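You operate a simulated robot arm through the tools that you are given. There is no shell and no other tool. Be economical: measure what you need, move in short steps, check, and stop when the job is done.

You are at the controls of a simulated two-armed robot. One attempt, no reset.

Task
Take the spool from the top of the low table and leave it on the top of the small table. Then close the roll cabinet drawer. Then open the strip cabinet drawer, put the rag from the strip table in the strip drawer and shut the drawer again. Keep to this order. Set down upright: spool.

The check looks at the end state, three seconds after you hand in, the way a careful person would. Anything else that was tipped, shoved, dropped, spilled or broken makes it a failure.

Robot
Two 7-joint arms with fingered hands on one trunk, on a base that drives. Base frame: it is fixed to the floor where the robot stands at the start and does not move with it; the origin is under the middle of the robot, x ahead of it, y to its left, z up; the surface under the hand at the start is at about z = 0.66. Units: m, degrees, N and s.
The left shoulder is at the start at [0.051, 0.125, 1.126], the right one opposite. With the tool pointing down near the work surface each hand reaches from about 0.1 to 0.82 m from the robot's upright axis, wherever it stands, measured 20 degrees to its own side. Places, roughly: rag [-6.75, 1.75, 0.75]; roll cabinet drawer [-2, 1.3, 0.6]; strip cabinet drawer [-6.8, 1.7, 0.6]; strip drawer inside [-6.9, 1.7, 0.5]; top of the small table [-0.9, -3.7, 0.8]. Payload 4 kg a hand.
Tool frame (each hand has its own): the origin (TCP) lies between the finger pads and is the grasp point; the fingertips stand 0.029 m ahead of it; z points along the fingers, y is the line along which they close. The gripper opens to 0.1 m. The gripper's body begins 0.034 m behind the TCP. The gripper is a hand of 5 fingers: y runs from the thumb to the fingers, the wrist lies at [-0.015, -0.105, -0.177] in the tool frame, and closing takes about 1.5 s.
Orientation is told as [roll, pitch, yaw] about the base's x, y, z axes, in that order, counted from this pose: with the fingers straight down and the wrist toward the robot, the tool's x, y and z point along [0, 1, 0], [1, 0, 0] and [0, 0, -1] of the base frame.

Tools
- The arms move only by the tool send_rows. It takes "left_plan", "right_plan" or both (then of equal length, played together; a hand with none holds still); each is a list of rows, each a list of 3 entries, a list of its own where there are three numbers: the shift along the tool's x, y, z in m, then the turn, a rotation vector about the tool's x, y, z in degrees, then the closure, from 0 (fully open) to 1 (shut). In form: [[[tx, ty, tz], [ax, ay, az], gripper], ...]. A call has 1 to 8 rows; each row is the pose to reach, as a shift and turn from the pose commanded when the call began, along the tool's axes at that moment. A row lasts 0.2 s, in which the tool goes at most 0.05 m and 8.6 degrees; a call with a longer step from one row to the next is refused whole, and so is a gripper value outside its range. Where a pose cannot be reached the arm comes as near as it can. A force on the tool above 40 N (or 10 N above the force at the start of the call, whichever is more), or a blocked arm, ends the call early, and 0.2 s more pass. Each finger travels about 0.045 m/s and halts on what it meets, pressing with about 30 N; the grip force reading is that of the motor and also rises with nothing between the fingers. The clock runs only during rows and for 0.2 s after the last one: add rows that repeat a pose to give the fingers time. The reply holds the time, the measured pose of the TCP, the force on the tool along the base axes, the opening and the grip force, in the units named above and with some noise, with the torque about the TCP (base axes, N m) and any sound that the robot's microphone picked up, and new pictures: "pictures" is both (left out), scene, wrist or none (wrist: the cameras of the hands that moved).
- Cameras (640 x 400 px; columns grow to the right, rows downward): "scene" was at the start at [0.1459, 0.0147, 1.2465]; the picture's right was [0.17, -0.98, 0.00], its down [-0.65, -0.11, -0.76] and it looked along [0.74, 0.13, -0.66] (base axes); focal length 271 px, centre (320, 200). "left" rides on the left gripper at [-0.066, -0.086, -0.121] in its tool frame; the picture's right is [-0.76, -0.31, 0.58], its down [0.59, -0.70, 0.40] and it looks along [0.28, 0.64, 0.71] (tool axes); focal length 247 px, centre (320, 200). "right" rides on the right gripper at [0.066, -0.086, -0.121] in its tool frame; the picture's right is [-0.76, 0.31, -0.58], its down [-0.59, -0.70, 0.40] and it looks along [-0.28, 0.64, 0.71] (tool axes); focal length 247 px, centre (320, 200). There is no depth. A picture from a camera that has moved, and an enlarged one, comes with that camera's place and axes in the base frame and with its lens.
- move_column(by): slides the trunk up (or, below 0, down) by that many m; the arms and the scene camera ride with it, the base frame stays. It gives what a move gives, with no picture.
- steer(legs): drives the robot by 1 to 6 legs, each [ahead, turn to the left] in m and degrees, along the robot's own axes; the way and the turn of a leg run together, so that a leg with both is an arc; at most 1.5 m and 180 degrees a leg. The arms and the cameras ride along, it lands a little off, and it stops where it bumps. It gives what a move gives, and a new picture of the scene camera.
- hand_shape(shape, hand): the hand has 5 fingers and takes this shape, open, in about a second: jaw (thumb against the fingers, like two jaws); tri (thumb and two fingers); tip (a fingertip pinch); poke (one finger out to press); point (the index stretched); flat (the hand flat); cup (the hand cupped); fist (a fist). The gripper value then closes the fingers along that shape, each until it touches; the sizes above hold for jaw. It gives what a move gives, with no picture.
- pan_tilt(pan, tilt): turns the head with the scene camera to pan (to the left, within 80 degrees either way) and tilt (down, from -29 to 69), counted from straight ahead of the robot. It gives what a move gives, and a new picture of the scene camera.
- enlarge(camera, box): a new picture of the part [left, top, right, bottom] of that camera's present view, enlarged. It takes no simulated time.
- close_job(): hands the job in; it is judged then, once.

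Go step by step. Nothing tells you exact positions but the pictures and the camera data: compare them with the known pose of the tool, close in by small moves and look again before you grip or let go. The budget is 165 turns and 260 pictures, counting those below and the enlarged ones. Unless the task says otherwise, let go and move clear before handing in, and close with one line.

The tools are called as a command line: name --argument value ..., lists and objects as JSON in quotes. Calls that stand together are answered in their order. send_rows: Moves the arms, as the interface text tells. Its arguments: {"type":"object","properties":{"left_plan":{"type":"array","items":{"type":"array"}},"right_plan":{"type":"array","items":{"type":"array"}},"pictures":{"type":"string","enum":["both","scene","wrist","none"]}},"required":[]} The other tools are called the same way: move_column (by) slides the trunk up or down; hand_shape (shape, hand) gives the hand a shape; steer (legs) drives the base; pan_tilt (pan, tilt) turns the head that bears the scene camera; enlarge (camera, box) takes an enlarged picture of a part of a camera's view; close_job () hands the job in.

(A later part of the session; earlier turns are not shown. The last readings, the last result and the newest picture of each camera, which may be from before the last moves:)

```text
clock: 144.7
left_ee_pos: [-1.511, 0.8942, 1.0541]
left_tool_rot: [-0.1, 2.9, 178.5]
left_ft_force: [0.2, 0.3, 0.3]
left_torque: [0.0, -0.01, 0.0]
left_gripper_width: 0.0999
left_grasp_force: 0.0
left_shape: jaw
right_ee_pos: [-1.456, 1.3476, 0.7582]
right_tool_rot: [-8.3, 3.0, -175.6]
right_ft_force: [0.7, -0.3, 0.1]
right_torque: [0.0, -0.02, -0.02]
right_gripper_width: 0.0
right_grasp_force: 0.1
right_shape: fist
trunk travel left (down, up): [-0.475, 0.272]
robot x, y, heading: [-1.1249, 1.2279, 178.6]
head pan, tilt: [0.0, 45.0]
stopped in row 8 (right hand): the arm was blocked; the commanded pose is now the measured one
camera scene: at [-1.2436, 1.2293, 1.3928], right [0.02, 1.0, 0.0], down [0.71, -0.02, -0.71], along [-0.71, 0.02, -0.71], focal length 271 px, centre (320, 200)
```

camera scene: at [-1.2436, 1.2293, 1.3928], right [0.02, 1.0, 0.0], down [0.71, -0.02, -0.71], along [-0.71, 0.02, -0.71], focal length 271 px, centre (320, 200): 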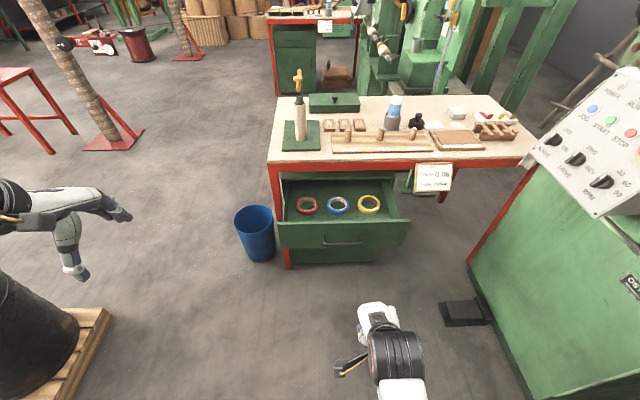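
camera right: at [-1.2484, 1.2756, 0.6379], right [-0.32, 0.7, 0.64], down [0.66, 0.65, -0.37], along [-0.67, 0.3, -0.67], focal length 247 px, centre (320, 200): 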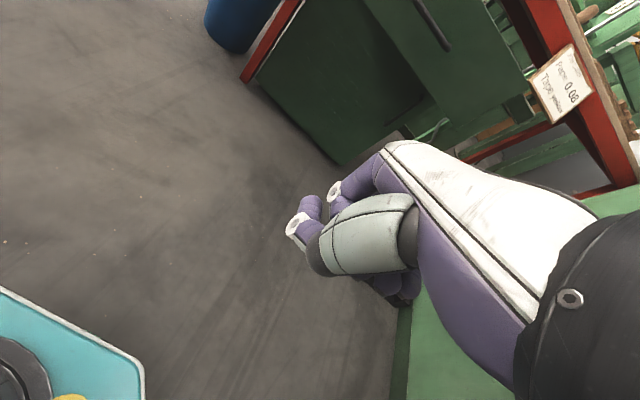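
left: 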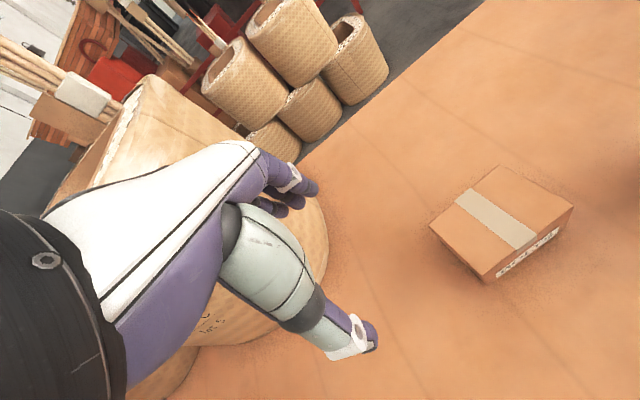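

send_rows --right_plan '[[[-0.01, 0.03, -0.02], [0, 0, 0], 0], [[-0.02, 0.06, -0.05], [0, 0, 0], 0], [[-0.03, 0.09, -0.08], [0, 0, 0], 0], [[-0.04, 0.12, -0.11], [0, 0, 0], 0], [[-0.05, 0.16, -0.13], [0, 0, 0], 0], [[-0.05, 0.2, -0.15], [0, 0, 0], 0], [[-0.05, 0.24, -0.17], [0, 0, 0], 0], [[-0.05, 0.24, -0.17], [0, 0, 0], 0]]' --pictures "scene"

```text
clock: 146.5
left_ee_pos: [-1.5099, 0.8923, 1.0537]
left_tool_rot: [-0.1, 2.8, 178.4]
left_ft_force: [-0.3, 0.9, 0.0]
left_torque: [-0.02, 0.02, -0.01]
left_gripper_width: 0.0995
left_grasp_force: 0.1
left_shape: jaw
right_ee_pos: [-1.7101, 1.3523, 0.9219]
right_tool_rot: [-8.1, 2.8, -175.6]
right_ft_force: [0.7, 0.2, 0.8]
right_torque: [-0.01, 0.0, -0.01]
right_gripper_width: 0.0
right_grasp_force: 0.0
right_shape: fist
trunk travel left (down, up): [-0.475, 0.272]
robot x, y, heading: [-1.126, 1.2244, 178.6]
head pan, tilt: [0.0, 45.0]
camera scene: at [-1.2426, 1.2294, 1.3929], right [0.02, 1.0, 0.0], down [0.71, -0.02, -0.71], along [-0.71, 0.02, -0.71], focal length 271 px, centre (320, 200)
```

scene: 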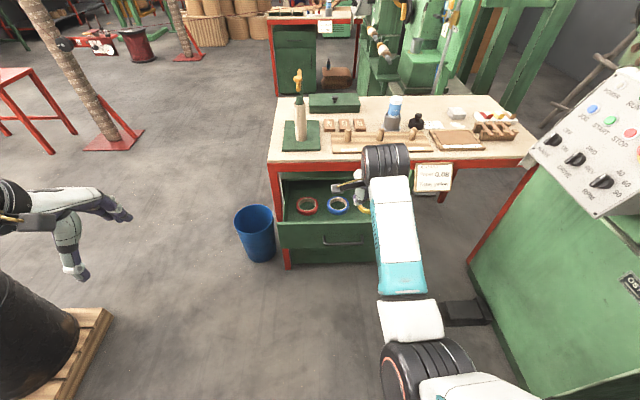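

The arm is extended comfortably now. I'll level the hand, then lower it rigidly with the trunk in front of the drawer.

send_rows --right_plan '[[[0, 0, 0], [0, -4, 0], 0], [[0, 0, 0], [0, -8, 0], 0], [[0, 0, 0], [0, -8, 0], 0]]' --pictures "none"

move_column --by -0.31

pan_tilt --pan 0 --tilt 35

```text
clock: 147.3
left_ee_pos: [-1.5112, 0.893, 1.0538]
left_tool_rot: [-0.1, 2.9, 178.4]
left_ft_force: [0.1, 0.8, 0.3]
left_torque: [-0.01, -0.01, -0.02]
left_gripper_width: 0.0998
left_grasp_force: 0.2
left_shape: jaw
right_ee_pos: [-1.7078, 1.3521, 0.923]
right_tool_rot: [-16.1, 2.7, -175.5]
right_ft_force: [0.5, -0.5, 0.1]
right_torque: [0.01, 0.0, 0.01]
right_gripper_width: 0.0002
right_grasp_force: 0.0
right_shape: fist
trunk travel left (down, up): [-0.475, 0.272]
robot x, y, heading: [-1.1251, 1.2276, 178.8]
head pan, tilt: [0.0, 45.0]
```

```text
clock: 150.4
left_ee_pos: [-1.5136, 0.8925, 0.7225]
left_tool_rot: [-0.1, 7.0, 178.4]
left_ft_force: [0.2, -0.9, 1.2]
left_torque: [0.0, 0.03, 0.02]
left_gripper_width: 0.1
left_grasp_force: 0.0
left_shape: jaw
right_ee_pos: [-1.707, 1.3525, 0.6128]
right_tool_rot: [-16.2, 2.8, -175.6]
right_ft_force: [0.3, 0.2, 1.7]
right_torque: [-0.01, -0.01, -0.01]
right_gripper_width: 0.0
right_grasp_force: 0.2
right_shape: fist
trunk travel left (down, up): [-0.165, 0.582]
robot x, y, heading: [-1.1245, 1.228, 178.6]
head pan, tilt: [0.0, 45.0]
```

```text
clock: 151.1
left_ee_pos: [-1.5151, 0.8929, 0.7217]
left_tool_rot: [-0.1, 7.0, 178.5]
left_ft_force: [-1.0, 0.2, 0.7]
left_torque: [-0.01, -0.01, -0.01]
left_gripper_width: 0.0997
left_grasp_force: 0.0
left_shape: jaw
right_ee_pos: [-1.7064, 1.3516, 0.6129]
right_tool_rot: [-16.1, 2.7, -175.7]
right_ft_force: [-0.7, -0.2, 0.1]
right_torque: [0.0, 0.01, 0.0]
right_gripper_width: 0.0
right_grasp_force: 0.0
right_shape: fist
trunk travel left (down, up): [-0.165, 0.582]
robot x, y, heading: [-1.1236, 1.2275, 178.3]
head pan, tilt: [0.0, 35.0]
camera scene: at [-1.3306, 1.2313, 1.0898], right [0.02, 1.0, 0.0], down [0.57, -0.01, -0.82], along [-0.82, 0.02, -0.57], focal length 271 px, centre (320, 200)
```

scene: 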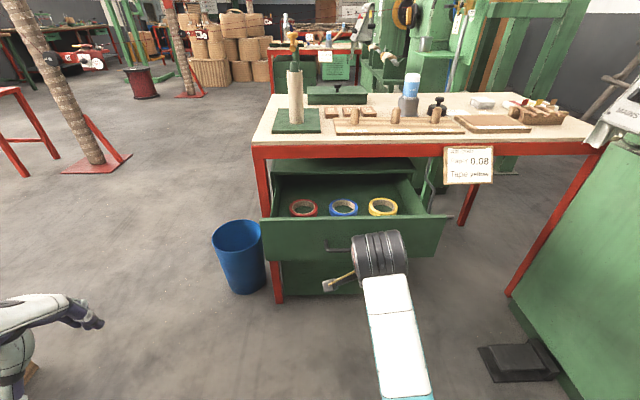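

The fist is right in front of the drawer front. I'll push by driving the base forward in short legs.

steer --legs '[[0.2, 0]]'

```text
clock: 152.7
left_ee_pos: [-1.7136, 0.8975, 0.7211]
left_tool_rot: [-0.1, 7.0, 178.3]
left_ft_force: [-0.5, -0.2, 0.6]
left_torque: [0.0, 0.01, 0.0]
left_gripper_width: 0.0998
left_grasp_force: 0.0
left_shape: jaw
right_ee_pos: [-1.9042, 1.3566, 0.6125]
right_tool_rot: [-16.1, 2.8, -175.7]
right_ft_force: [-0.1, 0.2, 0.6]
right_torque: [-0.02, 0.03, 0.01]
right_gripper_width: 0.0
right_grasp_force: 0.1
right_shape: fist
trunk travel left (down, up): [-0.165, 0.582]
robot x, y, heading: [-1.3214, 1.2284, 178.7]
head pan, tilt: [0.0, 35.0]
camera scene: at [-1.5288, 1.2367, 1.0898], right [0.03, 1.0, 0.0], down [0.57, -0.01, -0.82], along [-0.82, 0.02, -0.57], focal length 271 px, centre (320, 200)
```

scene: 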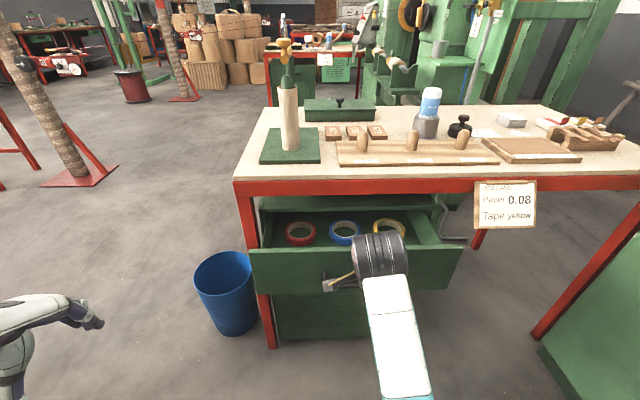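

The drawer is moving in (front now ≈-1.95). Continue pushing.

steer --legs '[[0.12, 0]]'

```text
clock: 153.9
left_ee_pos: [-1.8307, 0.9002, 0.7208]
left_tool_rot: [0.0, 7.0, 178.6]
left_ft_force: [0.5, 0.2, -0.1]
left_torque: [0.0, 0.02, 0.01]
left_gripper_width: 0.0997
left_grasp_force: 0.1
left_shape: jaw
right_ee_pos: [-2.0237, 1.3591, 0.6124]
right_tool_rot: [-16.1, 2.8, -175.5]
right_ft_force: [-0.2, 0.1, 0.1]
right_torque: [0.03, -0.02, 0.02]
right_gripper_width: 0.0002
right_grasp_force: 0.1
right_shape: fist
trunk travel left (down, up): [-0.165, 0.582]
robot x, y, heading: [-1.4426, 1.2318, 178.7]
head pan, tilt: [0.0, 35.0]
camera scene: at [-1.6481, 1.2392, 1.0898], right [0.02, 1.0, 0.0], down [0.57, -0.01, -0.82], along [-0.82, 0.02, -0.57], focal length 271 px, centre (320, 200)
```

scene: 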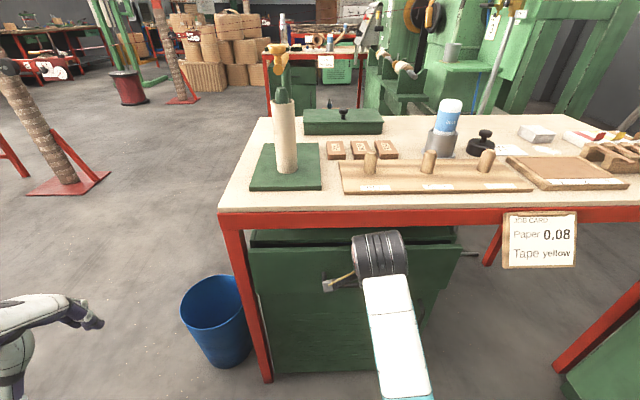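

enlarge --camera "scene" --box '[220, 200, 500, 380]'

```text
2.22 times, centred on (360, 290) of scene
camera zoom: at [-1.6481, 1.2392, 1.0898], right [0.02, 1.0, 0.0], down [0.57, -0.01, -0.82], along [-0.82, 0.02, -0.57], focal length 602 px, centre (231, 0)
```

zoom: 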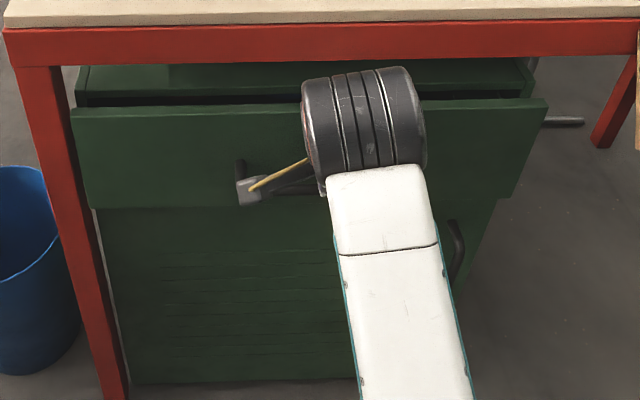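

A few centimetres remain. I'll finish with a force-limited arm push.

send_rows --right_plan '[[[0, 0.01, 0], [0, 0, 0], 0], [[0, 0.02, 0], [0, 0, 0], 0], [[0, 0.03, 0], [0, 0, 0], 0], [[0, 0.04, 0], [0, 0, 0], 0], [[0, 0.05, 0], [0, 0, 0], 0], [[0, 0.06, 0], [0, 0, 0], 0]]' --pictures "none"

enlarge --camera "scene" --box '[220, 200, 500, 380]'

```text
clock: 154.8
left_ee_pos: [-1.8287, 0.8986, 0.7228]
left_tool_rot: [0.0, 6.8, 178.5]
left_ft_force: [-0.1, 0.7, -0.2]
left_torque: [0.01, 0.02, 0.01]
left_gripper_width: 0.0999
left_grasp_force: 0.1
left_shape: jaw
right_ee_pos: [-2.0473, 1.3583, 0.612]
right_tool_rot: [-16.0, 3.3, -175.8]
right_ft_force: [27.5, 1.5, 11.1]
right_torque: [-0.15, 1.75, 0.14]
right_gripper_width: 0.0001
right_grasp_force: 0.0
right_shape: fist
trunk travel left (down, up): [-0.165, 0.582]
robot x, y, heading: [-1.4446, 1.234, 178.6]
head pan, tilt: [0.0, 35.0]
stopped in row 4 (right hand): the force on the tool passed its limit at 50 N (the readings are from after the stop); the commanded pose is now the measured one
```

```text
2.22 times, centred on (360, 290) of scene
camera zoom: at [-1.6438, 1.2392, 1.0908], right [0.02, 1.0, 0.0], down [0.57, -0.01, -0.82], along [-0.82, 0.02, -0.57], focal length 602 px, centre (231, 0)
```

zoom: 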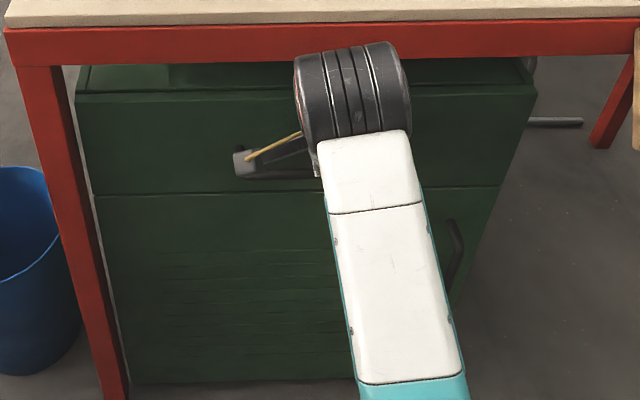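

The roll drawer is shut flush. I'll back away, raise the trunk, and retract the right hand for travel.

steer --legs '[[-0.5, 0]]'

move_column --by 0.4

send_rows --right_plan '[[[0, -0.03, -0.02], [0, 4, 0], 0], [[0, -0.06, -0.04], [0, 8, 0], 0], [[0, -0.09, -0.06], [0, 12, 0], 0], [[0, -0.12, -0.08], [0, 16, 0], 0], [[0, -0.15, -0.1], [0, 16, 0], 0], [[0, -0.15, -0.1], [0, 16, 0], 0]]' --pictures "scene"

```text
clock: 157.7
left_ee_pos: [-1.3257, 0.8872, 0.7215]
left_tool_rot: [-0.1, 7.0, 178.8]
left_ft_force: [0.3, 0.2, -1.2]
left_torque: [-0.02, -0.03, 0.04]
left_gripper_width: 0.1
left_grasp_force: 0.0
left_shape: jaw
right_ee_pos: [-1.548, 1.3446, 0.6087]
right_tool_rot: [-16.0, 3.5, -175.5]
right_ft_force: [0.2, -0.3, -0.3]
right_torque: [0.02, -0.03, -0.01]
right_gripper_width: 0.0
right_grasp_force: 0.1
right_shape: fist
trunk travel left (down, up): [-0.165, 0.582]
robot x, y, heading: [-0.9378, 1.2224, 178.9]
head pan, tilt: [0.0, 35.0]
camera scene: at [-1.1442, 1.2274, 1.0899], right [0.02, 1.0, 0.0], down [0.57, -0.01, -0.82], along [-0.82, 0.01, -0.57], focal length 271 px, centre (320, 200)
```

scene: 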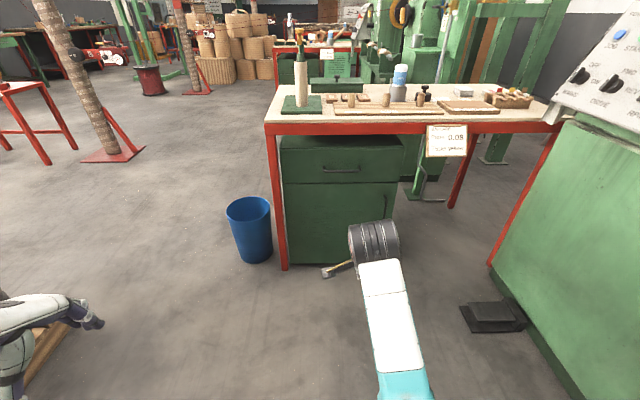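

```text
clock: 161.6
left_ee_pos: [-1.3257, 0.8873, 1.1204]
left_tool_rot: [-0.1, 7.0, 178.8]
left_ft_force: [-0.7, 0.0, 0.7]
left_torque: [0.03, -0.01, 0.03]
left_gripper_width: 0.0999
left_grasp_force: 0.1
left_shape: jaw
right_ee_pos: [-1.547, 1.3444, 1.0077]
right_tool_rot: [-16.0, 3.6, -175.4]
right_ft_force: [-0.8, -0.1, 0.4]
right_torque: [-0.04, -0.05, 0.04]
right_gripper_width: 0.0001
right_grasp_force: 0.1
right_shape: fist
trunk travel left (down, up): [-0.565, 0.182]
robot x, y, heading: [-0.9354, 1.226, 179.1]
head pan, tilt: [0.0, 35.0]
```

```text
clock: 162.9
left_ee_pos: [-1.3263, 0.8879, 1.121]
left_tool_rot: [-0.1, 7.0, 178.9]
left_ft_force: [-0.2, 0.6, -0.3]
left_torque: [-0.03, 0.03, 0.02]
left_gripper_width: 0.0996
left_grasp_force: 0.2
left_shape: jaw
right_ee_pos: [-1.403, 1.3279, 1.1112]
right_tool_rot: [-0.1, 3.4, -175.5]
right_ft_force: [0.0, -0.2, 0.4]
right_torque: [0.0, -0.01, 0.0]
right_gripper_width: 0.0002
right_grasp_force: 0.1
right_shape: fist
trunk travel left (down, up): [-0.565, 0.182]
robot x, y, heading: [-0.9375, 1.2254, 178.9]
head pan, tilt: [0.0, 35.0]
camera scene: at [-1.057, 1.2259, 1.4982], right [0.02, 1.0, 0.0], down [0.57, -0.01, -0.82], along [-0.82, 0.01, -0.57], focal length 271 px, centre (320, 200)
```

scene: 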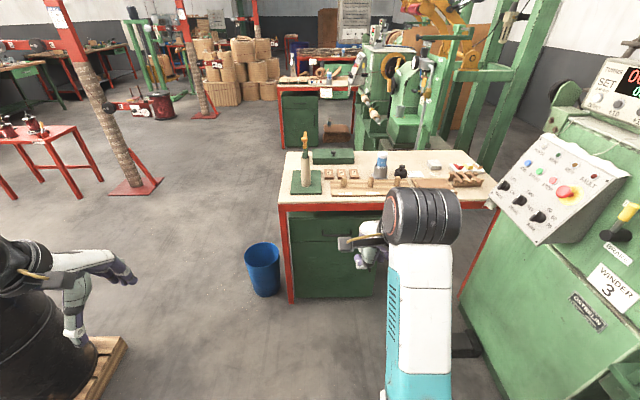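

The drawer is closed. Now I go round the drums by the known clear corridor toward the west.

steer --legs '[[-0.55, 0], [0, 91], [1.5, 0], [1.5, 0], [0.6, 0], [0, -90]]'

```text
clock: 191.1
left_ee_pos: [-0.7479, -2.7155, 1.1221]
left_tool_rot: [-0.1, 7.0, 178.8]
left_ft_force: [0.2, 0.3, 0.3]
left_torque: [-0.03, 0.04, -0.02]
left_gripper_width: 0.1001
left_grasp_force: 0.1
left_shape: jaw
right_ee_pos: [-0.8229, -2.2746, 1.1106]
right_tool_rot: [-0.2, 3.4, -175.4]
right_ft_force: [0.1, 0.2, 0.0]
right_torque: [-0.05, -0.02, 0.02]
right_gripper_width: 0.0
right_grasp_force: 0.0
right_shape: fist
trunk travel left (down, up): [-0.565, 0.182]
robot x, y, heading: [-0.3613, -2.3792, 178.9]
head pan, tilt: [0.0, 35.0]
camera scene: at [-0.4787, -2.3762, 1.4982], right [0.02, 1.0, 0.0], down [0.57, -0.01, -0.82], along [-0.82, 0.01, -0.57], focal length 271 px, centre (320, 200)
```

scene: 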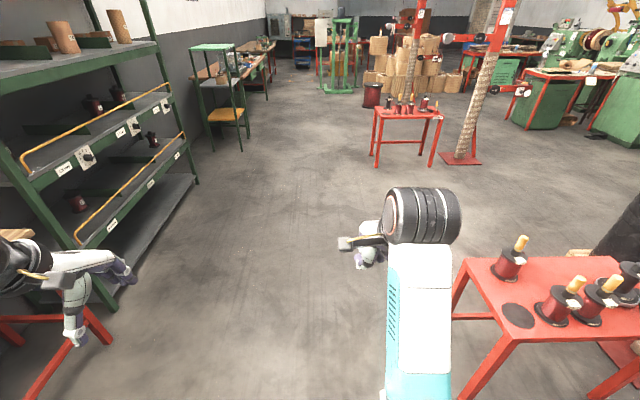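

steer --legs '[[1.5, 0], [0.6, 0], [0, -89], [1.5, 0]]'

```text
clock: 212.5
left_ee_pos: [-2.7692, -0.4641, 1.1216]
left_tool_rot: [-0.1, 7.0, 88.5]
left_ft_force: [-0.1, -0.6, 0.5]
left_torque: [0.01, -0.02, -0.02]
left_gripper_width: 0.0999
left_grasp_force: 0.1
left_shape: jaw
right_ee_pos: [-2.3291, -0.3891, 1.1122]
right_tool_rot: [-0.1, 3.3, 94.5]
right_ft_force: [0.3, -0.7, 0.1]
right_torque: [-0.03, 0.02, -0.01]
right_gripper_width: 0.0
right_grasp_force: 0.1
right_shape: fist
trunk travel left (down, up): [-0.565, 0.182]
robot x, y, heading: [-2.4329, -0.8525, 88.6]
head pan, tilt: [0.0, 35.0]
camera scene: at [-2.4328, -0.7348, 1.4982], right [1.0, -0.02, 0.0], down [-0.01, -0.57, -0.82], along [0.02, 0.82, -0.57], focal length 271 px, centre (320, 200)
```

scene: 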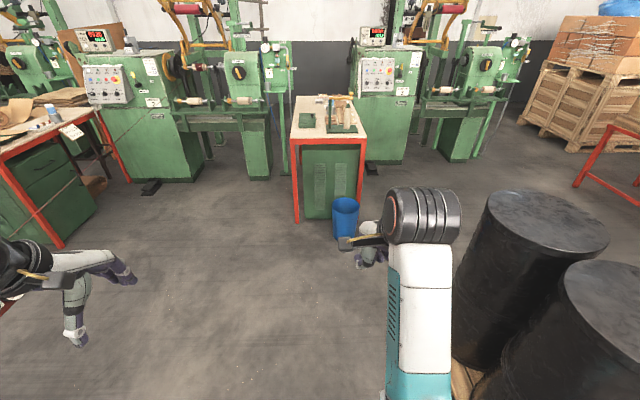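

steer --legs '[[0.98, 0], [0, 91]]'

pan_tilt --pan 0 --tilt 20

```text
clock: 221.5
left_ee_pos: [-2.8084, -0.1976, 1.1214]
left_tool_rot: [-0.1, 7.0, 178.4]
left_ft_force: [0.4, 0.3, 0.0]
left_torque: [0.0, -0.02, -0.03]
left_gripper_width: 0.1001
left_grasp_force: 0.0
left_shape: jaw
right_ee_pos: [-2.8807, 0.2428, 1.1117]
right_tool_rot: [0.0, 3.4, -176.0]
right_ft_force: [-0.2, -0.3, -0.1]
right_torque: [0.02, 0.01, 0.01]
right_gripper_width: 0.0002
right_grasp_force: 0.1
right_shape: fist
trunk travel left (down, up): [-0.565, 0.182]
robot x, y, heading: [-2.4175, 0.1349, 178.5]
head pan, tilt: [0.0, 35.0]
camera scene: at [-2.5361, 0.1384, 1.4983], right [0.03, 1.0, 0.0], down [0.57, -0.01, -0.82], along [-0.82, 0.02, -0.57], focal length 271 px, centre (320, 200)
```

scene: 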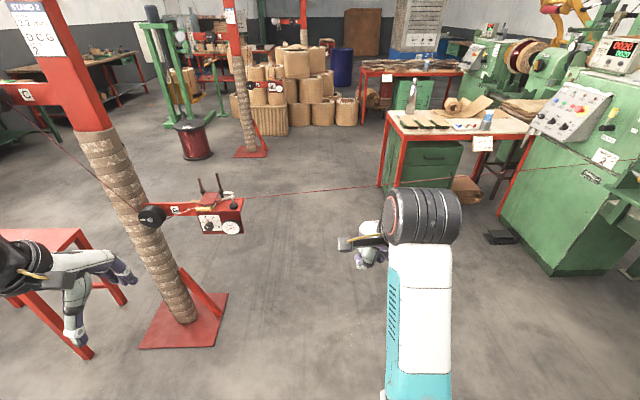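

```text
clock: 222.2
left_ee_pos: [-2.8088, -0.1976, 1.1202]
left_tool_rot: [-0.1, 7.0, 178.4]
left_ft_force: [-0.5, -0.5, -0.2]
left_torque: [-0.06, 0.0, 0.01]
left_gripper_width: 0.0997
left_grasp_force: 0.2
left_shape: jaw
right_ee_pos: [-2.8808, 0.2429, 1.1113]
right_tool_rot: [0.0, 3.5, -175.9]
right_ft_force: [0.5, -0.7, 0.1]
right_torque: [-0.03, 0.0, -0.01]
right_gripper_width: 0.0
right_grasp_force: 0.0
right_shape: fist
trunk travel left (down, up): [-0.565, 0.182]
robot x, y, heading: [-2.417, 0.1376, 178.2]
head pan, tilt: [0.0, 20.0]
camera scene: at [-2.5413, 0.1386, 1.522], right [0.03, 1.0, 0.0], down [0.34, -0.01, -0.94], along [-0.94, 0.02, -0.34], focal length 271 px, centre (320, 200)
```

scene: 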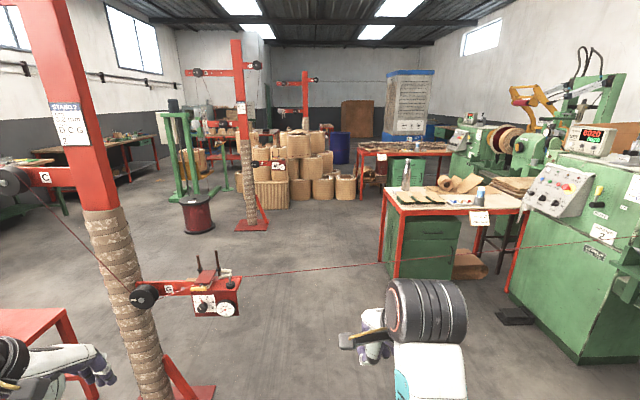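

A thin wire is stretched across the aisle from stand 2 to the winder, so I must not pass there. Zooming in to check the far part.

enlarge --camera "scene" --box '[160, 100, 480, 300]'

enlarge --camera "scene" --box '[220, 110, 460, 230]'

```text
2.00 times, centred on (320, 200) of scene
camera zoom: at [-2.5413, 0.1386, 1.522], right [0.03, 1.0, 0.0], down [0.34, -0.01, -0.94], along [-0.94, 0.02, -0.34], focal length 542 px, centre (320, 200)
```

zoom: 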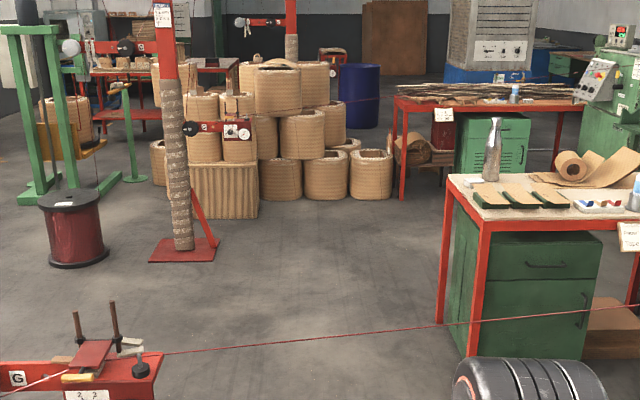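

```text
2.67 times, centred on (340, 170) of scene
camera zoom: at [-2.5413, 0.1386, 1.522], right [0.03, 1.0, 0.0], down [0.34, -0.01, -0.94], along [-0.94, 0.02, -0.34], focal length 723 px, centre (267, 280)
```

zoom: 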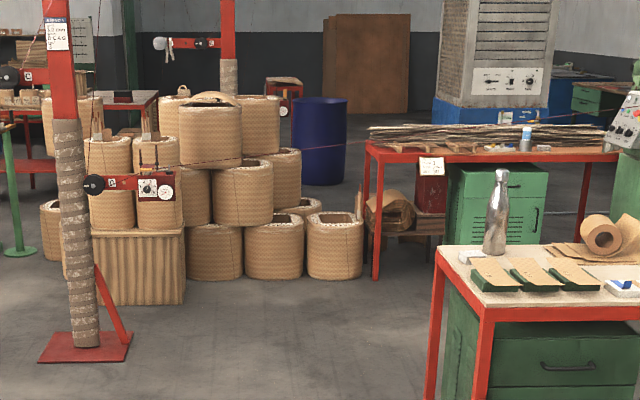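

enlarge --camera "scene" --box '[250, 130, 360, 200]'

enlarge --camera "scene" --box '[340, 110, 500, 200]'

```text
5.71 times, centred on (305, 165) of scene
camera zoom: at [-2.5413, 0.1386, 1.522], right [0.03, 1.0, 0.0], down [0.34, -0.01, -0.94], along [-0.94, 0.02, -0.34], focal length 1549 px, centre (406, 400)
```

zoom: 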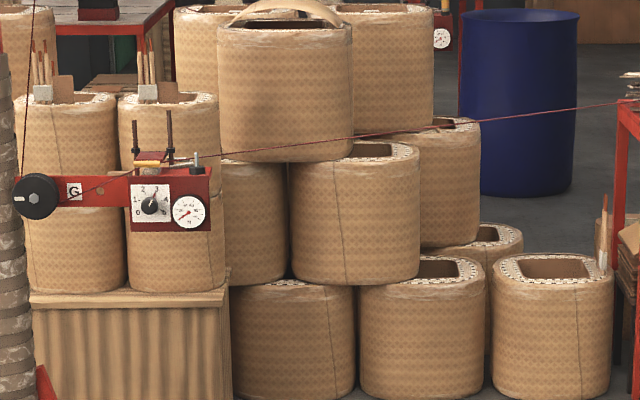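

```text
4.00 times, centred on (420, 155) of scene
camera zoom: at [-2.5413, 0.1386, 1.522], right [0.03, 1.0, 0.0], down [0.34, -0.01, -0.94], along [-0.94, 0.02, -0.34], focal length 1084 px, centre (-80, 380)
```

zoom: 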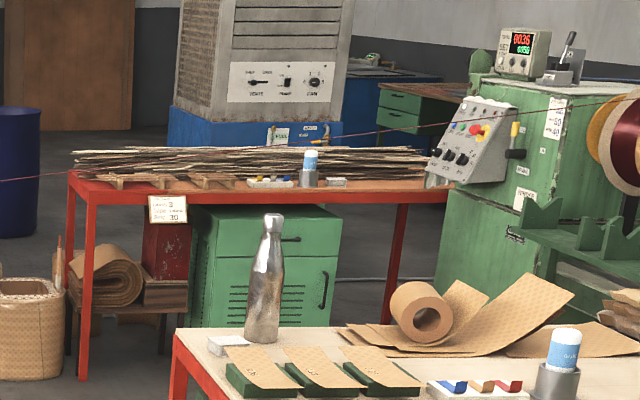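

Wires run at about x≈-3.5 (stand 2) and x≈-5.8 (stand 3), z≈0.9–1.15. I'll go around south of stand 2 and come up between the two stands to study the strip station closer.

steer --legs '[[0, 91], [1.5, 0], [1.03, 0], [0, -90], [1.5, 0], [0.75, 0]]'

```text
clock: 252.8
left_ee_pos: [-4.908, -2.9186, 1.1205]
left_tool_rot: [-0.1, 7.0, -176.4]
left_ft_force: [-0.6, 0.7, 0.1]
left_torque: [-0.04, -0.02, 0.0]
left_gripper_width: 0.0998
left_grasp_force: 0.0
left_shape: jaw
right_ee_pos: [-5.0203, -2.4868, 1.112]
right_tool_rot: [-0.1, 3.5, -170.5]
right_ft_force: [0.0, -0.3, 0.7]
right_torque: [-0.03, -0.02, -0.02]
right_gripper_width: 0.0
right_grasp_force: 0.0
right_shape: fist
trunk travel left (down, up): [-0.565, 0.182]
robot x, y, heading: [-4.5511, -2.5518, -175.9]
head pan, tilt: [0.0, 20.0]
camera scene: at [-4.6736, -2.5584, 1.522], right [-0.07, 1.0, 0.0], down [0.34, 0.02, -0.94], along [-0.94, -0.06, -0.34], focal length 271 px, centre (320, 200)
```

scene: 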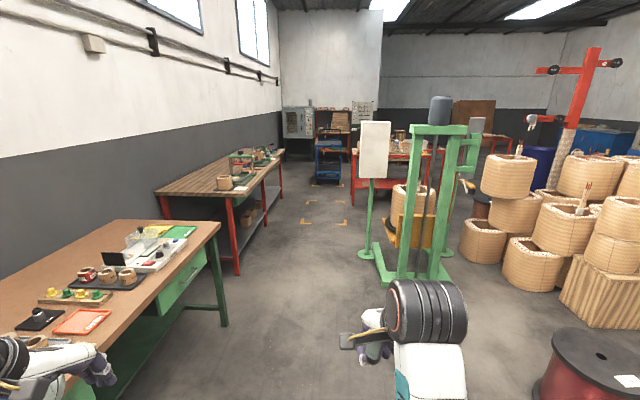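

steer --legs '[[0, -94.5], [1.2, 0]]'

pan_tilt --pan 30 --tilt 20

```text
clock: 263.1
left_ee_pos: [-4.8869, -0.9516, 1.1213]
left_tool_rot: [0.0, 7.0, 89.7]
left_ft_force: [-0.1, -0.3, 0.1]
left_torque: [0.01, 0.01, 0.01]
left_gripper_width: 0.1
left_grasp_force: 0.0
left_shape: jaw
right_ee_pos: [-4.4474, -0.8682, 1.1108]
right_tool_rot: [-0.1, 3.4, 95.5]
right_ft_force: [0.6, 0.3, 0.6]
right_torque: [-0.01, -0.02, 0.0]
right_gripper_width: 0.0
right_grasp_force: 0.1
right_shape: fist
trunk travel left (down, up): [-0.565, 0.182]
robot x, y, heading: [-4.5413, -1.3334, 89.8]
head pan, tilt: [0.0, 20.0]
camera scene: at [-4.5456, -1.2102, 1.5221], right [1.0, 0.0, 0.0], down [0.0, -0.34, -0.94], along [0.0, 0.94, -0.34], focal length 271 px, centre (320, 200)
```

scene: 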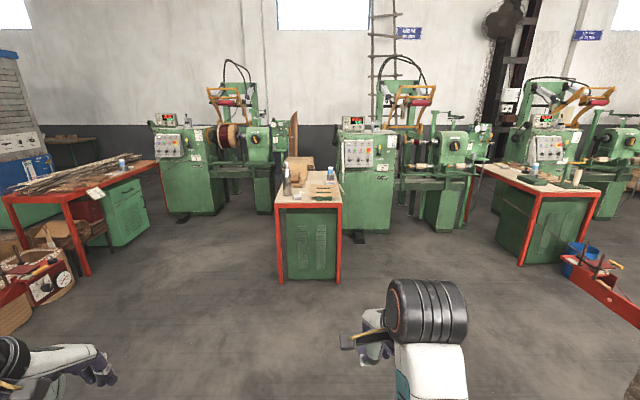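

```text
clock: 264.1
left_ee_pos: [-4.8876, -0.951, 1.1224]
left_tool_rot: [-0.1, 7.0, 89.8]
left_ft_force: [0.4, -0.5, -0.4]
left_torque: [0.0, -0.01, -0.01]
left_gripper_width: 0.0996
left_grasp_force: 0.0
left_shape: jaw
right_ee_pos: [-4.4479, -0.8675, 1.1114]
right_tool_rot: [-0.1, 3.3, 95.5]
right_ft_force: [-0.8, 1.2, 0.5]
right_torque: [0.0, -0.02, -0.04]
right_gripper_width: 0.0001
right_grasp_force: 0.1
right_shape: fist
trunk travel left (down, up): [-0.565, 0.182]
robot x, y, heading: [-4.5445, -1.3352, 90.1]
head pan, tilt: [30.0, 20.0]
camera scene: at [-4.5921, -1.223, 1.5221], right [0.87, 0.5, 0.0], down [0.17, -0.3, -0.94], along [-0.47, 0.81, -0.34], focal length 271 px, centre (320, 200)
```

scene: 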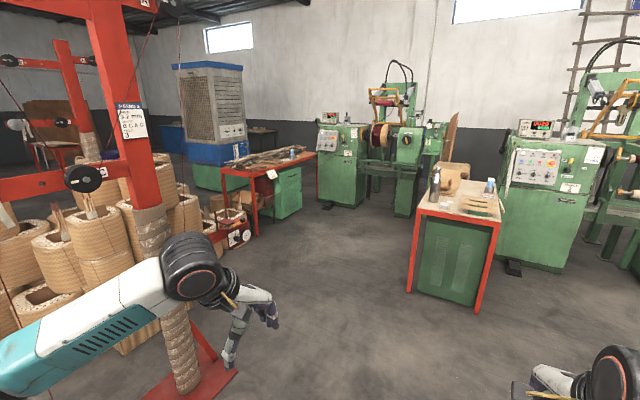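

enlarge --camera "scene" --box '[200, 110, 440, 260]'

enlarge --camera "scene" --box '[210, 130, 340, 220]'

```text
2.67 times, centred on (320, 185) of scene
camera zoom: at [-4.5921, -1.223, 1.5221], right [0.87, 0.5, 0.0], down [0.17, -0.3, -0.94], along [-0.47, 0.81, -0.34], focal length 723 px, centre (320, 240)
```

zoom: 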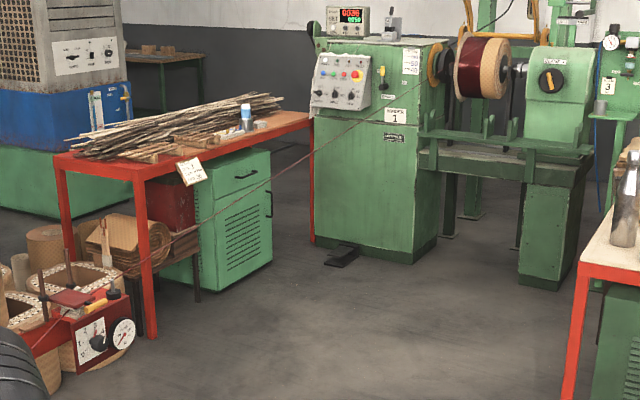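

```text
4.44 times, centred on (275, 175) of scene
camera zoom: at [-4.5921, -1.223, 1.5221], right [0.87, 0.5, 0.0], down [0.17, -0.3, -0.94], along [-0.47, 0.81, -0.34], focal length 1205 px, centre (520, 311)
```

zoom: 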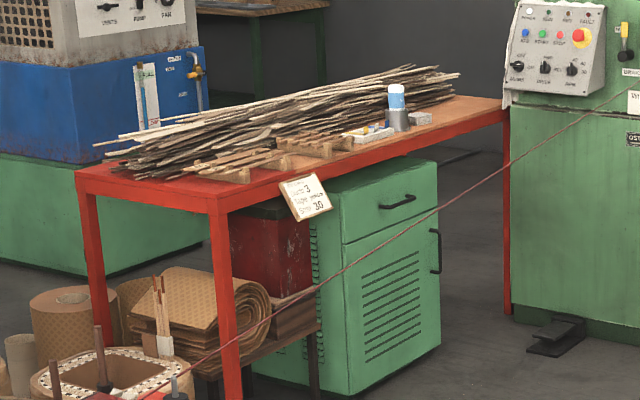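

The wire runs from about (-5.68,-0.22,0.92) up to winder 1 at (-5.75,2.2,~1.15), in front of the strip station; the strip drawer handle is near [-6.67,1.63,0.6]. I may need to duck under it; first I put the arms in a forward, start-like posture and move nearer to measure.

hand_shape --hand "right" --shape "jaw"

send_rows --left_plan '[[[0, 0.03, 0], [-3.5, 0, 0], 0], [[0.0, 0.06, 0], [-7, 0, 0], 0], [[0, 0.09, 0], [-7, 0, 0], 0], [[0, 0.12, 0], [-7, 0, 0], 0], [[0, 0.15, 0], [-7, 0, 0], 0]]' --right_plan '[[[0, 0.02, 0], [-3.4, 0, 0], 0], [[0, 0.04, 0], [-3.4, 0, 2], 0], [[0, 0.06, 0], [-3.4, 0, 5], 0], [[0, 0.08, 0], [-3.4, 0, 5], 0], [[0, 0.1, 0], [-3.4, 0, 5], 0]]' --pictures "none"

steer --legs '[[0, 14], [1.5, 0]]'

pan_tilt --pan 55 --tilt 15

```text
clock: 265.0
left_ee_pos: [-4.8873, -0.9511, 1.1213]
left_tool_rot: [-0.2, 7.0, 89.8]
left_ft_force: [0.8, 1.5, -1.3]
left_torque: [0.01, 0.06, 0.0]
left_gripper_width: 0.0996
left_grasp_force: 0.0
left_shape: jaw
right_ee_pos: [-4.4495, -0.8684, 1.1119]
right_tool_rot: [-0.1, 3.4, 95.5]
right_ft_force: [-0.4, 0.4, 0.1]
right_torque: [-0.01, 0.0, 0.0]
right_gripper_width: 0.0998
right_grasp_force: 0.1
right_shape: jaw
trunk travel left (down, up): [-0.565, 0.182]
robot x, y, heading: [-4.5454, -1.3362, 89.7]
head pan, tilt: [30.0, 20.0]
```

```text
clock: 266.2
left_ee_pos: [-4.8855, -0.8005, 1.1011]
left_tool_rot: [-0.1, 0.2, 89.7]
left_ft_force: [0.9, 0.9, -1.1]
left_torque: [-0.04, 0.0, 0.0]
left_gripper_width: 0.0996
left_grasp_force: 0.1
left_shape: jaw
right_ee_pos: [-4.4574, -0.7675, 1.105]
right_tool_rot: [-0.3, 0.2, 90.5]
right_ft_force: [-0.3, 0.2, 1.2]
right_torque: [-0.02, 0.0, 0.0]
right_gripper_width: 0.0998
right_grasp_force: 0.1
right_shape: jaw
trunk travel left (down, up): [-0.565, 0.182]
robot x, y, heading: [-4.5468, -1.333, 89.6]
head pan, tilt: [30.0, 20.0]
```

```text
clock: 274.6
left_ee_pos: [-5.4064, 0.5563, 1.1031]
left_tool_rot: [-0.1, 0.0, 105.6]
left_ft_force: [0.5, 0.2, -0.6]
left_torque: [-0.01, 0.02, -0.02]
left_gripper_width: 0.0995
left_grasp_force: 0.0
left_shape: jaw
right_ee_pos: [-5.004, 0.705, 1.1055]
right_tool_rot: [-0.3, 0.0, 106.3]
right_ft_force: [-1.6, 0.0, 0.5]
right_torque: [0.0, 0.01, 0.0]
right_gripper_width: 0.1
right_grasp_force: 0.0
right_shape: jaw
trunk travel left (down, up): [-0.565, 0.182]
robot x, y, heading: [-4.9371, 0.1413, 106.0]
head pan, tilt: [30.0, 20.0]
camera scene: at [-5.0102, 0.2319, 1.522], right [0.7, 0.72, 0.0], down [0.25, -0.24, -0.94], along [-0.67, 0.66, -0.34], focal length 271 px, centre (320, 200)
```

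scene: 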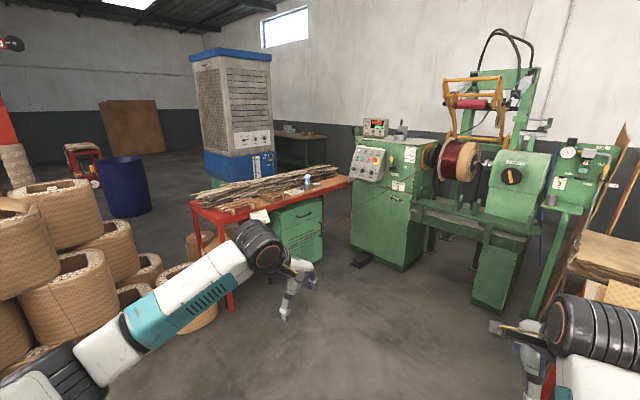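

```text
clock: 275.4
left_ee_pos: [-5.407, 0.5552, 1.1028]
left_tool_rot: [-0.2, 0.0, 105.6]
left_ft_force: [-0.2, 0.4, 0.4]
left_torque: [0.04, -0.01, 0.01]
left_gripper_width: 0.0998
left_grasp_force: 0.1
left_shape: jaw
right_ee_pos: [-5.0034, 0.7038, 1.1053]
right_tool_rot: [-0.4, 0.0, 106.3]
right_ft_force: [-0.4, -0.5, -1.0]
right_torque: [-0.03, -0.03, 0.02]
right_gripper_width: 0.0998
right_grasp_force: 0.1
right_shape: jaw
trunk travel left (down, up): [-0.565, 0.182]
robot x, y, heading: [-4.9375, 0.1391, 105.8]
head pan, tilt: [55.0, 15.0]
camera scene: at [-5.0316, 0.1975, 1.5302], right [0.33, 0.94, 0.0], down [0.24, -0.09, -0.97], along [-0.91, 0.32, -0.26], focal length 271 px, centre (320, 200)
```

scene: 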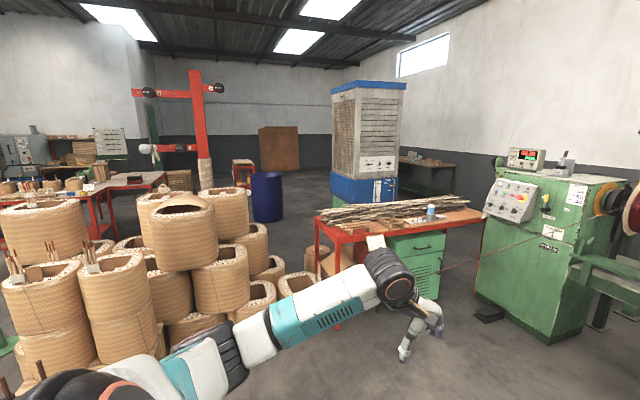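

The wire is at z≈1.04 at y=0.9 rising to ≈1.10 at y=1.8. With the trunk fully down my head should be near 1.0, so I'll turn toward it, duck fully, and check the view.

steer --legs '[[0, 21]]'

move_column --by -0.56

pan_tilt --pan 0 --tilt 10

```text
clock: 277.0
left_ee_pos: [-5.5257, 0.3603, 1.1026]
left_tool_rot: [0.0, 0.1, 126.5]
left_ft_force: [-1.0, -0.4, -0.1]
left_torque: [-0.01, 0.04, 0.0]
left_gripper_width: 0.0999
left_grasp_force: 0.2
left_shape: jaw
right_ee_pos: [-5.2022, 0.6431, 1.1064]
right_tool_rot: [-0.3, -0.1, 127.3]
right_ft_force: [-0.4, -0.1, -0.1]
right_torque: [0.02, -0.01, 0.0]
right_gripper_width: 0.0999
right_grasp_force: 0.0
right_shape: jaw
trunk travel left (down, up): [-0.565, 0.182]
robot x, y, heading: [-4.934, 0.1355, 126.6]
head pan, tilt: [55.0, 15.0]
camera scene: at [-5.0465, 0.1589, 1.5302], right [-0.03, 1.0, 0.0], down [0.26, 0.01, -0.97], along [-0.97, -0.03, -0.26], focal length 271 px, centre (320, 200)
```

scene: 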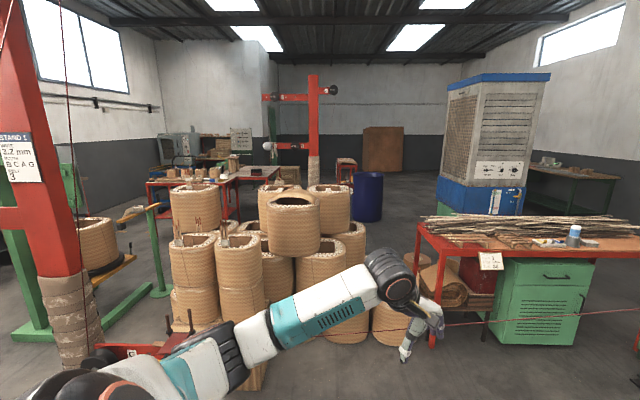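

```text
refused: -0.56 is not a number from -0.4 to 0.4
```

```text
clock: 278.2
left_ee_pos: [-5.5251, 0.3596, 1.1022]
left_tool_rot: [0.0, 0.0, 126.4]
left_ft_force: [0.7, 0.0, 0.3]
left_torque: [-0.01, -0.01, 0.02]
left_gripper_width: 0.0998
left_grasp_force: 0.0
left_shape: jaw
right_ee_pos: [-5.2008, 0.642, 1.1063]
right_tool_rot: [-0.3, 0.0, 127.2]
right_ft_force: [-0.9, -0.5, 0.1]
right_torque: [0.02, 0.0, -0.03]
right_gripper_width: 0.1002
right_grasp_force: 0.1
right_shape: jaw
trunk travel left (down, up): [-0.565, 0.182]
robot x, y, heading: [-4.932, 0.1391, 126.6]
head pan, tilt: [0.0, 10.0]
camera scene: at [-5.0087, 0.2363, 1.5384], right [0.8, 0.6, 0.0], down [0.1, -0.14, -0.98], along [-0.59, 0.79, -0.17], focal length 271 px, centre (320, 200)
```

scene: 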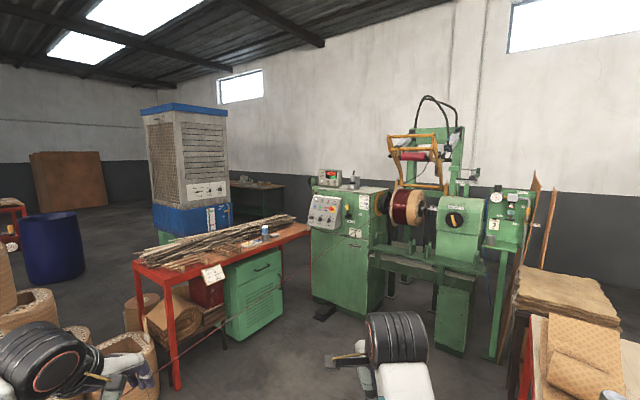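

move_column --by -0.4

move_column --by -0.16

pan_tilt --pan 0 --tilt 0

pan_tilt --pan 45 --tilt 0

```text
clock: 282.1
left_ee_pos: [-5.525, 0.3607, 0.703]
left_tool_rot: [-0.1, -0.1, 126.4]
left_ft_force: [-0.1, 0.9, -1.1]
left_torque: [0.02, 0.0, -0.03]
left_gripper_width: 0.1
left_grasp_force: 0.1
left_shape: jaw
right_ee_pos: [-5.2, 0.6425, 0.7065]
right_tool_rot: [-0.3, 0.0, 127.2]
right_ft_force: [-1.1, 0.0, 0.7]
right_torque: [-0.01, 0.0, -0.02]
right_gripper_width: 0.0999
right_grasp_force: 0.1
right_shape: jaw
trunk travel left (down, up): [-0.165, 0.582]
robot x, y, heading: [-4.9385, 0.141, 126.5]
head pan, tilt: [0.0, 10.0]
```

```text
clock: 283.9
left_ee_pos: [-5.5245, 0.3607, 0.5436]
left_tool_rot: [-0.2, -0.1, 126.4]
left_ft_force: [-0.1, 0.9, 0.4]
left_torque: [0.0, 0.01, 0.0]
left_gripper_width: 0.0996
left_grasp_force: 0.1
left_shape: jaw
right_ee_pos: [-5.2013, 0.6421, 0.5471]
right_tool_rot: [-0.3, 0.0, 127.3]
right_ft_force: [-0.4, 0.7, -0.1]
right_torque: [0.0, -0.01, -0.01]
right_gripper_width: 0.0999
right_grasp_force: 0.2
right_shape: jaw
trunk travel left (down, up): [-0.005, 0.742]
robot x, y, heading: [-4.9359, 0.1395, 126.8]
head pan, tilt: [0.0, 10.0]
```

```text
clock: 284.6
left_ee_pos: [-5.5243, 0.3611, 0.5418]
left_tool_rot: [-0.1, 0.0, 126.4]
left_ft_force: [0.3, -0.4, -0.4]
left_torque: [0.02, 0.0, 0.01]
left_gripper_width: 0.0996
left_grasp_force: 0.0
left_shape: jaw
right_ee_pos: [-5.2012, 0.6428, 0.5453]
right_tool_rot: [-0.4, 0.1, 127.2]
right_ft_force: [0.5, 1.5, -0.1]
right_torque: [-0.01, 0.0, 0.0]
right_gripper_width: 0.0998
right_grasp_force: 0.1
right_shape: jaw
trunk travel left (down, up): [-0.005, 0.742]
robot x, y, heading: [-4.9346, 0.138, 126.6]
head pan, tilt: [0.0, 0.0]
camera scene: at [-5.1035, 0.3637, 0.9754], right [0.8, 0.6, 0.0], down [0.0, 0.0, -1.0], along [-0.6, 0.8, 0.0], focal length 271 px, centre (320, 200)
```

scene: 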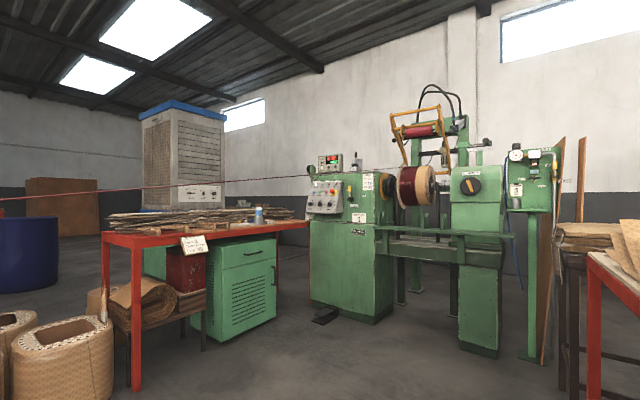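

```text
clock: 285.7
left_ee_pos: [-5.5262, 0.3608, 0.5433]
left_tool_rot: [0.0, 0.0, 126.4]
left_ft_force: [-0.2, 0.4, -0.4]
left_torque: [0.0, 0.01, 0.0]
left_gripper_width: 0.0996
left_grasp_force: 0.0
left_shape: jaw
right_ee_pos: [-5.2012, 0.643, 0.5453]
right_tool_rot: [-0.3, 0.0, 127.2]
right_ft_force: [0.3, -0.1, 0.7]
right_torque: [0.01, 0.06, 0.0]
right_gripper_width: 0.0999
right_grasp_force: 0.1
right_shape: jaw
trunk travel left (down, up): [-0.005, 0.742]
robot x, y, heading: [-4.9337, 0.138, 126.6]
head pan, tilt: [45.0, 0.0]
camera scene: at [-5.1387, 0.3046, 0.9755], right [0.14, 0.99, 0.0], down [0.0, 0.0, -1.0], along [-0.99, 0.14, 0.0], focal length 271 px, centre (320, 200)
```

scene: 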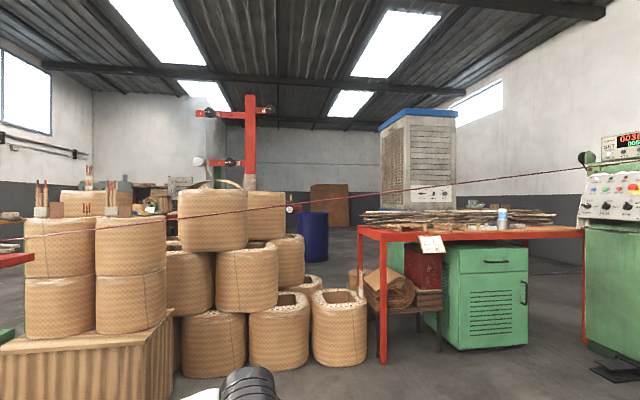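

Now ducked: the camera is at z≈0.975 and the wire measures 1.06 at y≈1.1, higher further north. I'll take a path that carries the head under it around y≈1.3, stopping short first.

pan_tilt --pan 0 --tilt 25

steer --legs '[[0, 23.4], [0.27, 0], [0, -33], [0.75, 0]]'

```text
clock: 286.8
left_ee_pos: [-5.5244, 0.36, 0.5431]
left_tool_rot: [-0.1, 0.0, 126.3]
left_ft_force: [-0.1, -0.5, 0.1]
left_torque: [0.01, 0.03, -0.02]
left_gripper_width: 0.0997
left_grasp_force: 0.1
left_shape: jaw
right_ee_pos: [-5.2019, 0.642, 0.5454]
right_tool_rot: [-0.3, 0.0, 127.2]
right_ft_force: [0.1, 0.9, 1.1]
right_torque: [0.02, 0.0, 0.0]
right_gripper_width: 0.0997
right_grasp_force: 0.0
right_shape: jaw
trunk travel left (down, up): [-0.005, 0.742]
robot x, y, heading: [-4.9324, 0.1394, 126.5]
head pan, tilt: [0.0, 25.0]
camera scene: at [-5.1048, 0.3654, 0.9351], right [0.8, 0.6, 0.0], down [0.25, -0.34, -0.91], along [-0.54, 0.73, -0.42], focal length 271 px, centre (320, 200)
```

scene: 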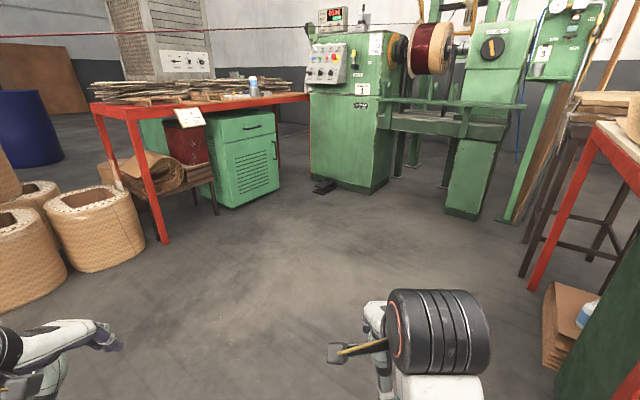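

```text
clock: 295.4
left_ee_pos: [-6.0352, 1.2909, 0.5426]
left_tool_rot: [-0.1, 0.0, 115.2]
left_ft_force: [-0.2, -0.2, -0.1]
left_torque: [-0.02, -0.01, 0.01]
left_gripper_width: 0.0996
left_grasp_force: 0.0
left_shape: jaw
right_ee_pos: [-5.6635, 1.5049, 0.5445]
right_tool_rot: [-0.2, 0.0, 116.0]
right_ft_force: [0.3, -0.9, -0.5]
right_torque: [-0.02, 0.01, 0.0]
right_gripper_width: 0.0998
right_grasp_force: 0.1
right_shape: jaw
trunk travel left (down, up): [-0.005, 0.742]
robot x, y, heading: [-5.4965, 0.9578, 115.6]
head pan, tilt: [0.0, 25.0]
camera scene: at [-5.6218, 1.2142, 0.9351], right [0.9, 0.43, 0.0], down [0.18, -0.38, -0.91], along [-0.39, 0.82, -0.42], focal length 271 px, centre (320, 200)
```

scene: 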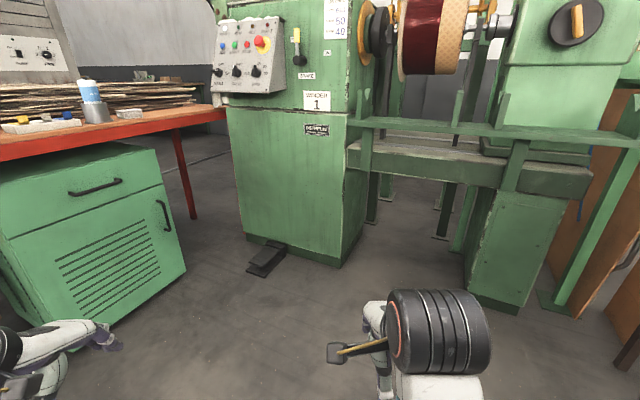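

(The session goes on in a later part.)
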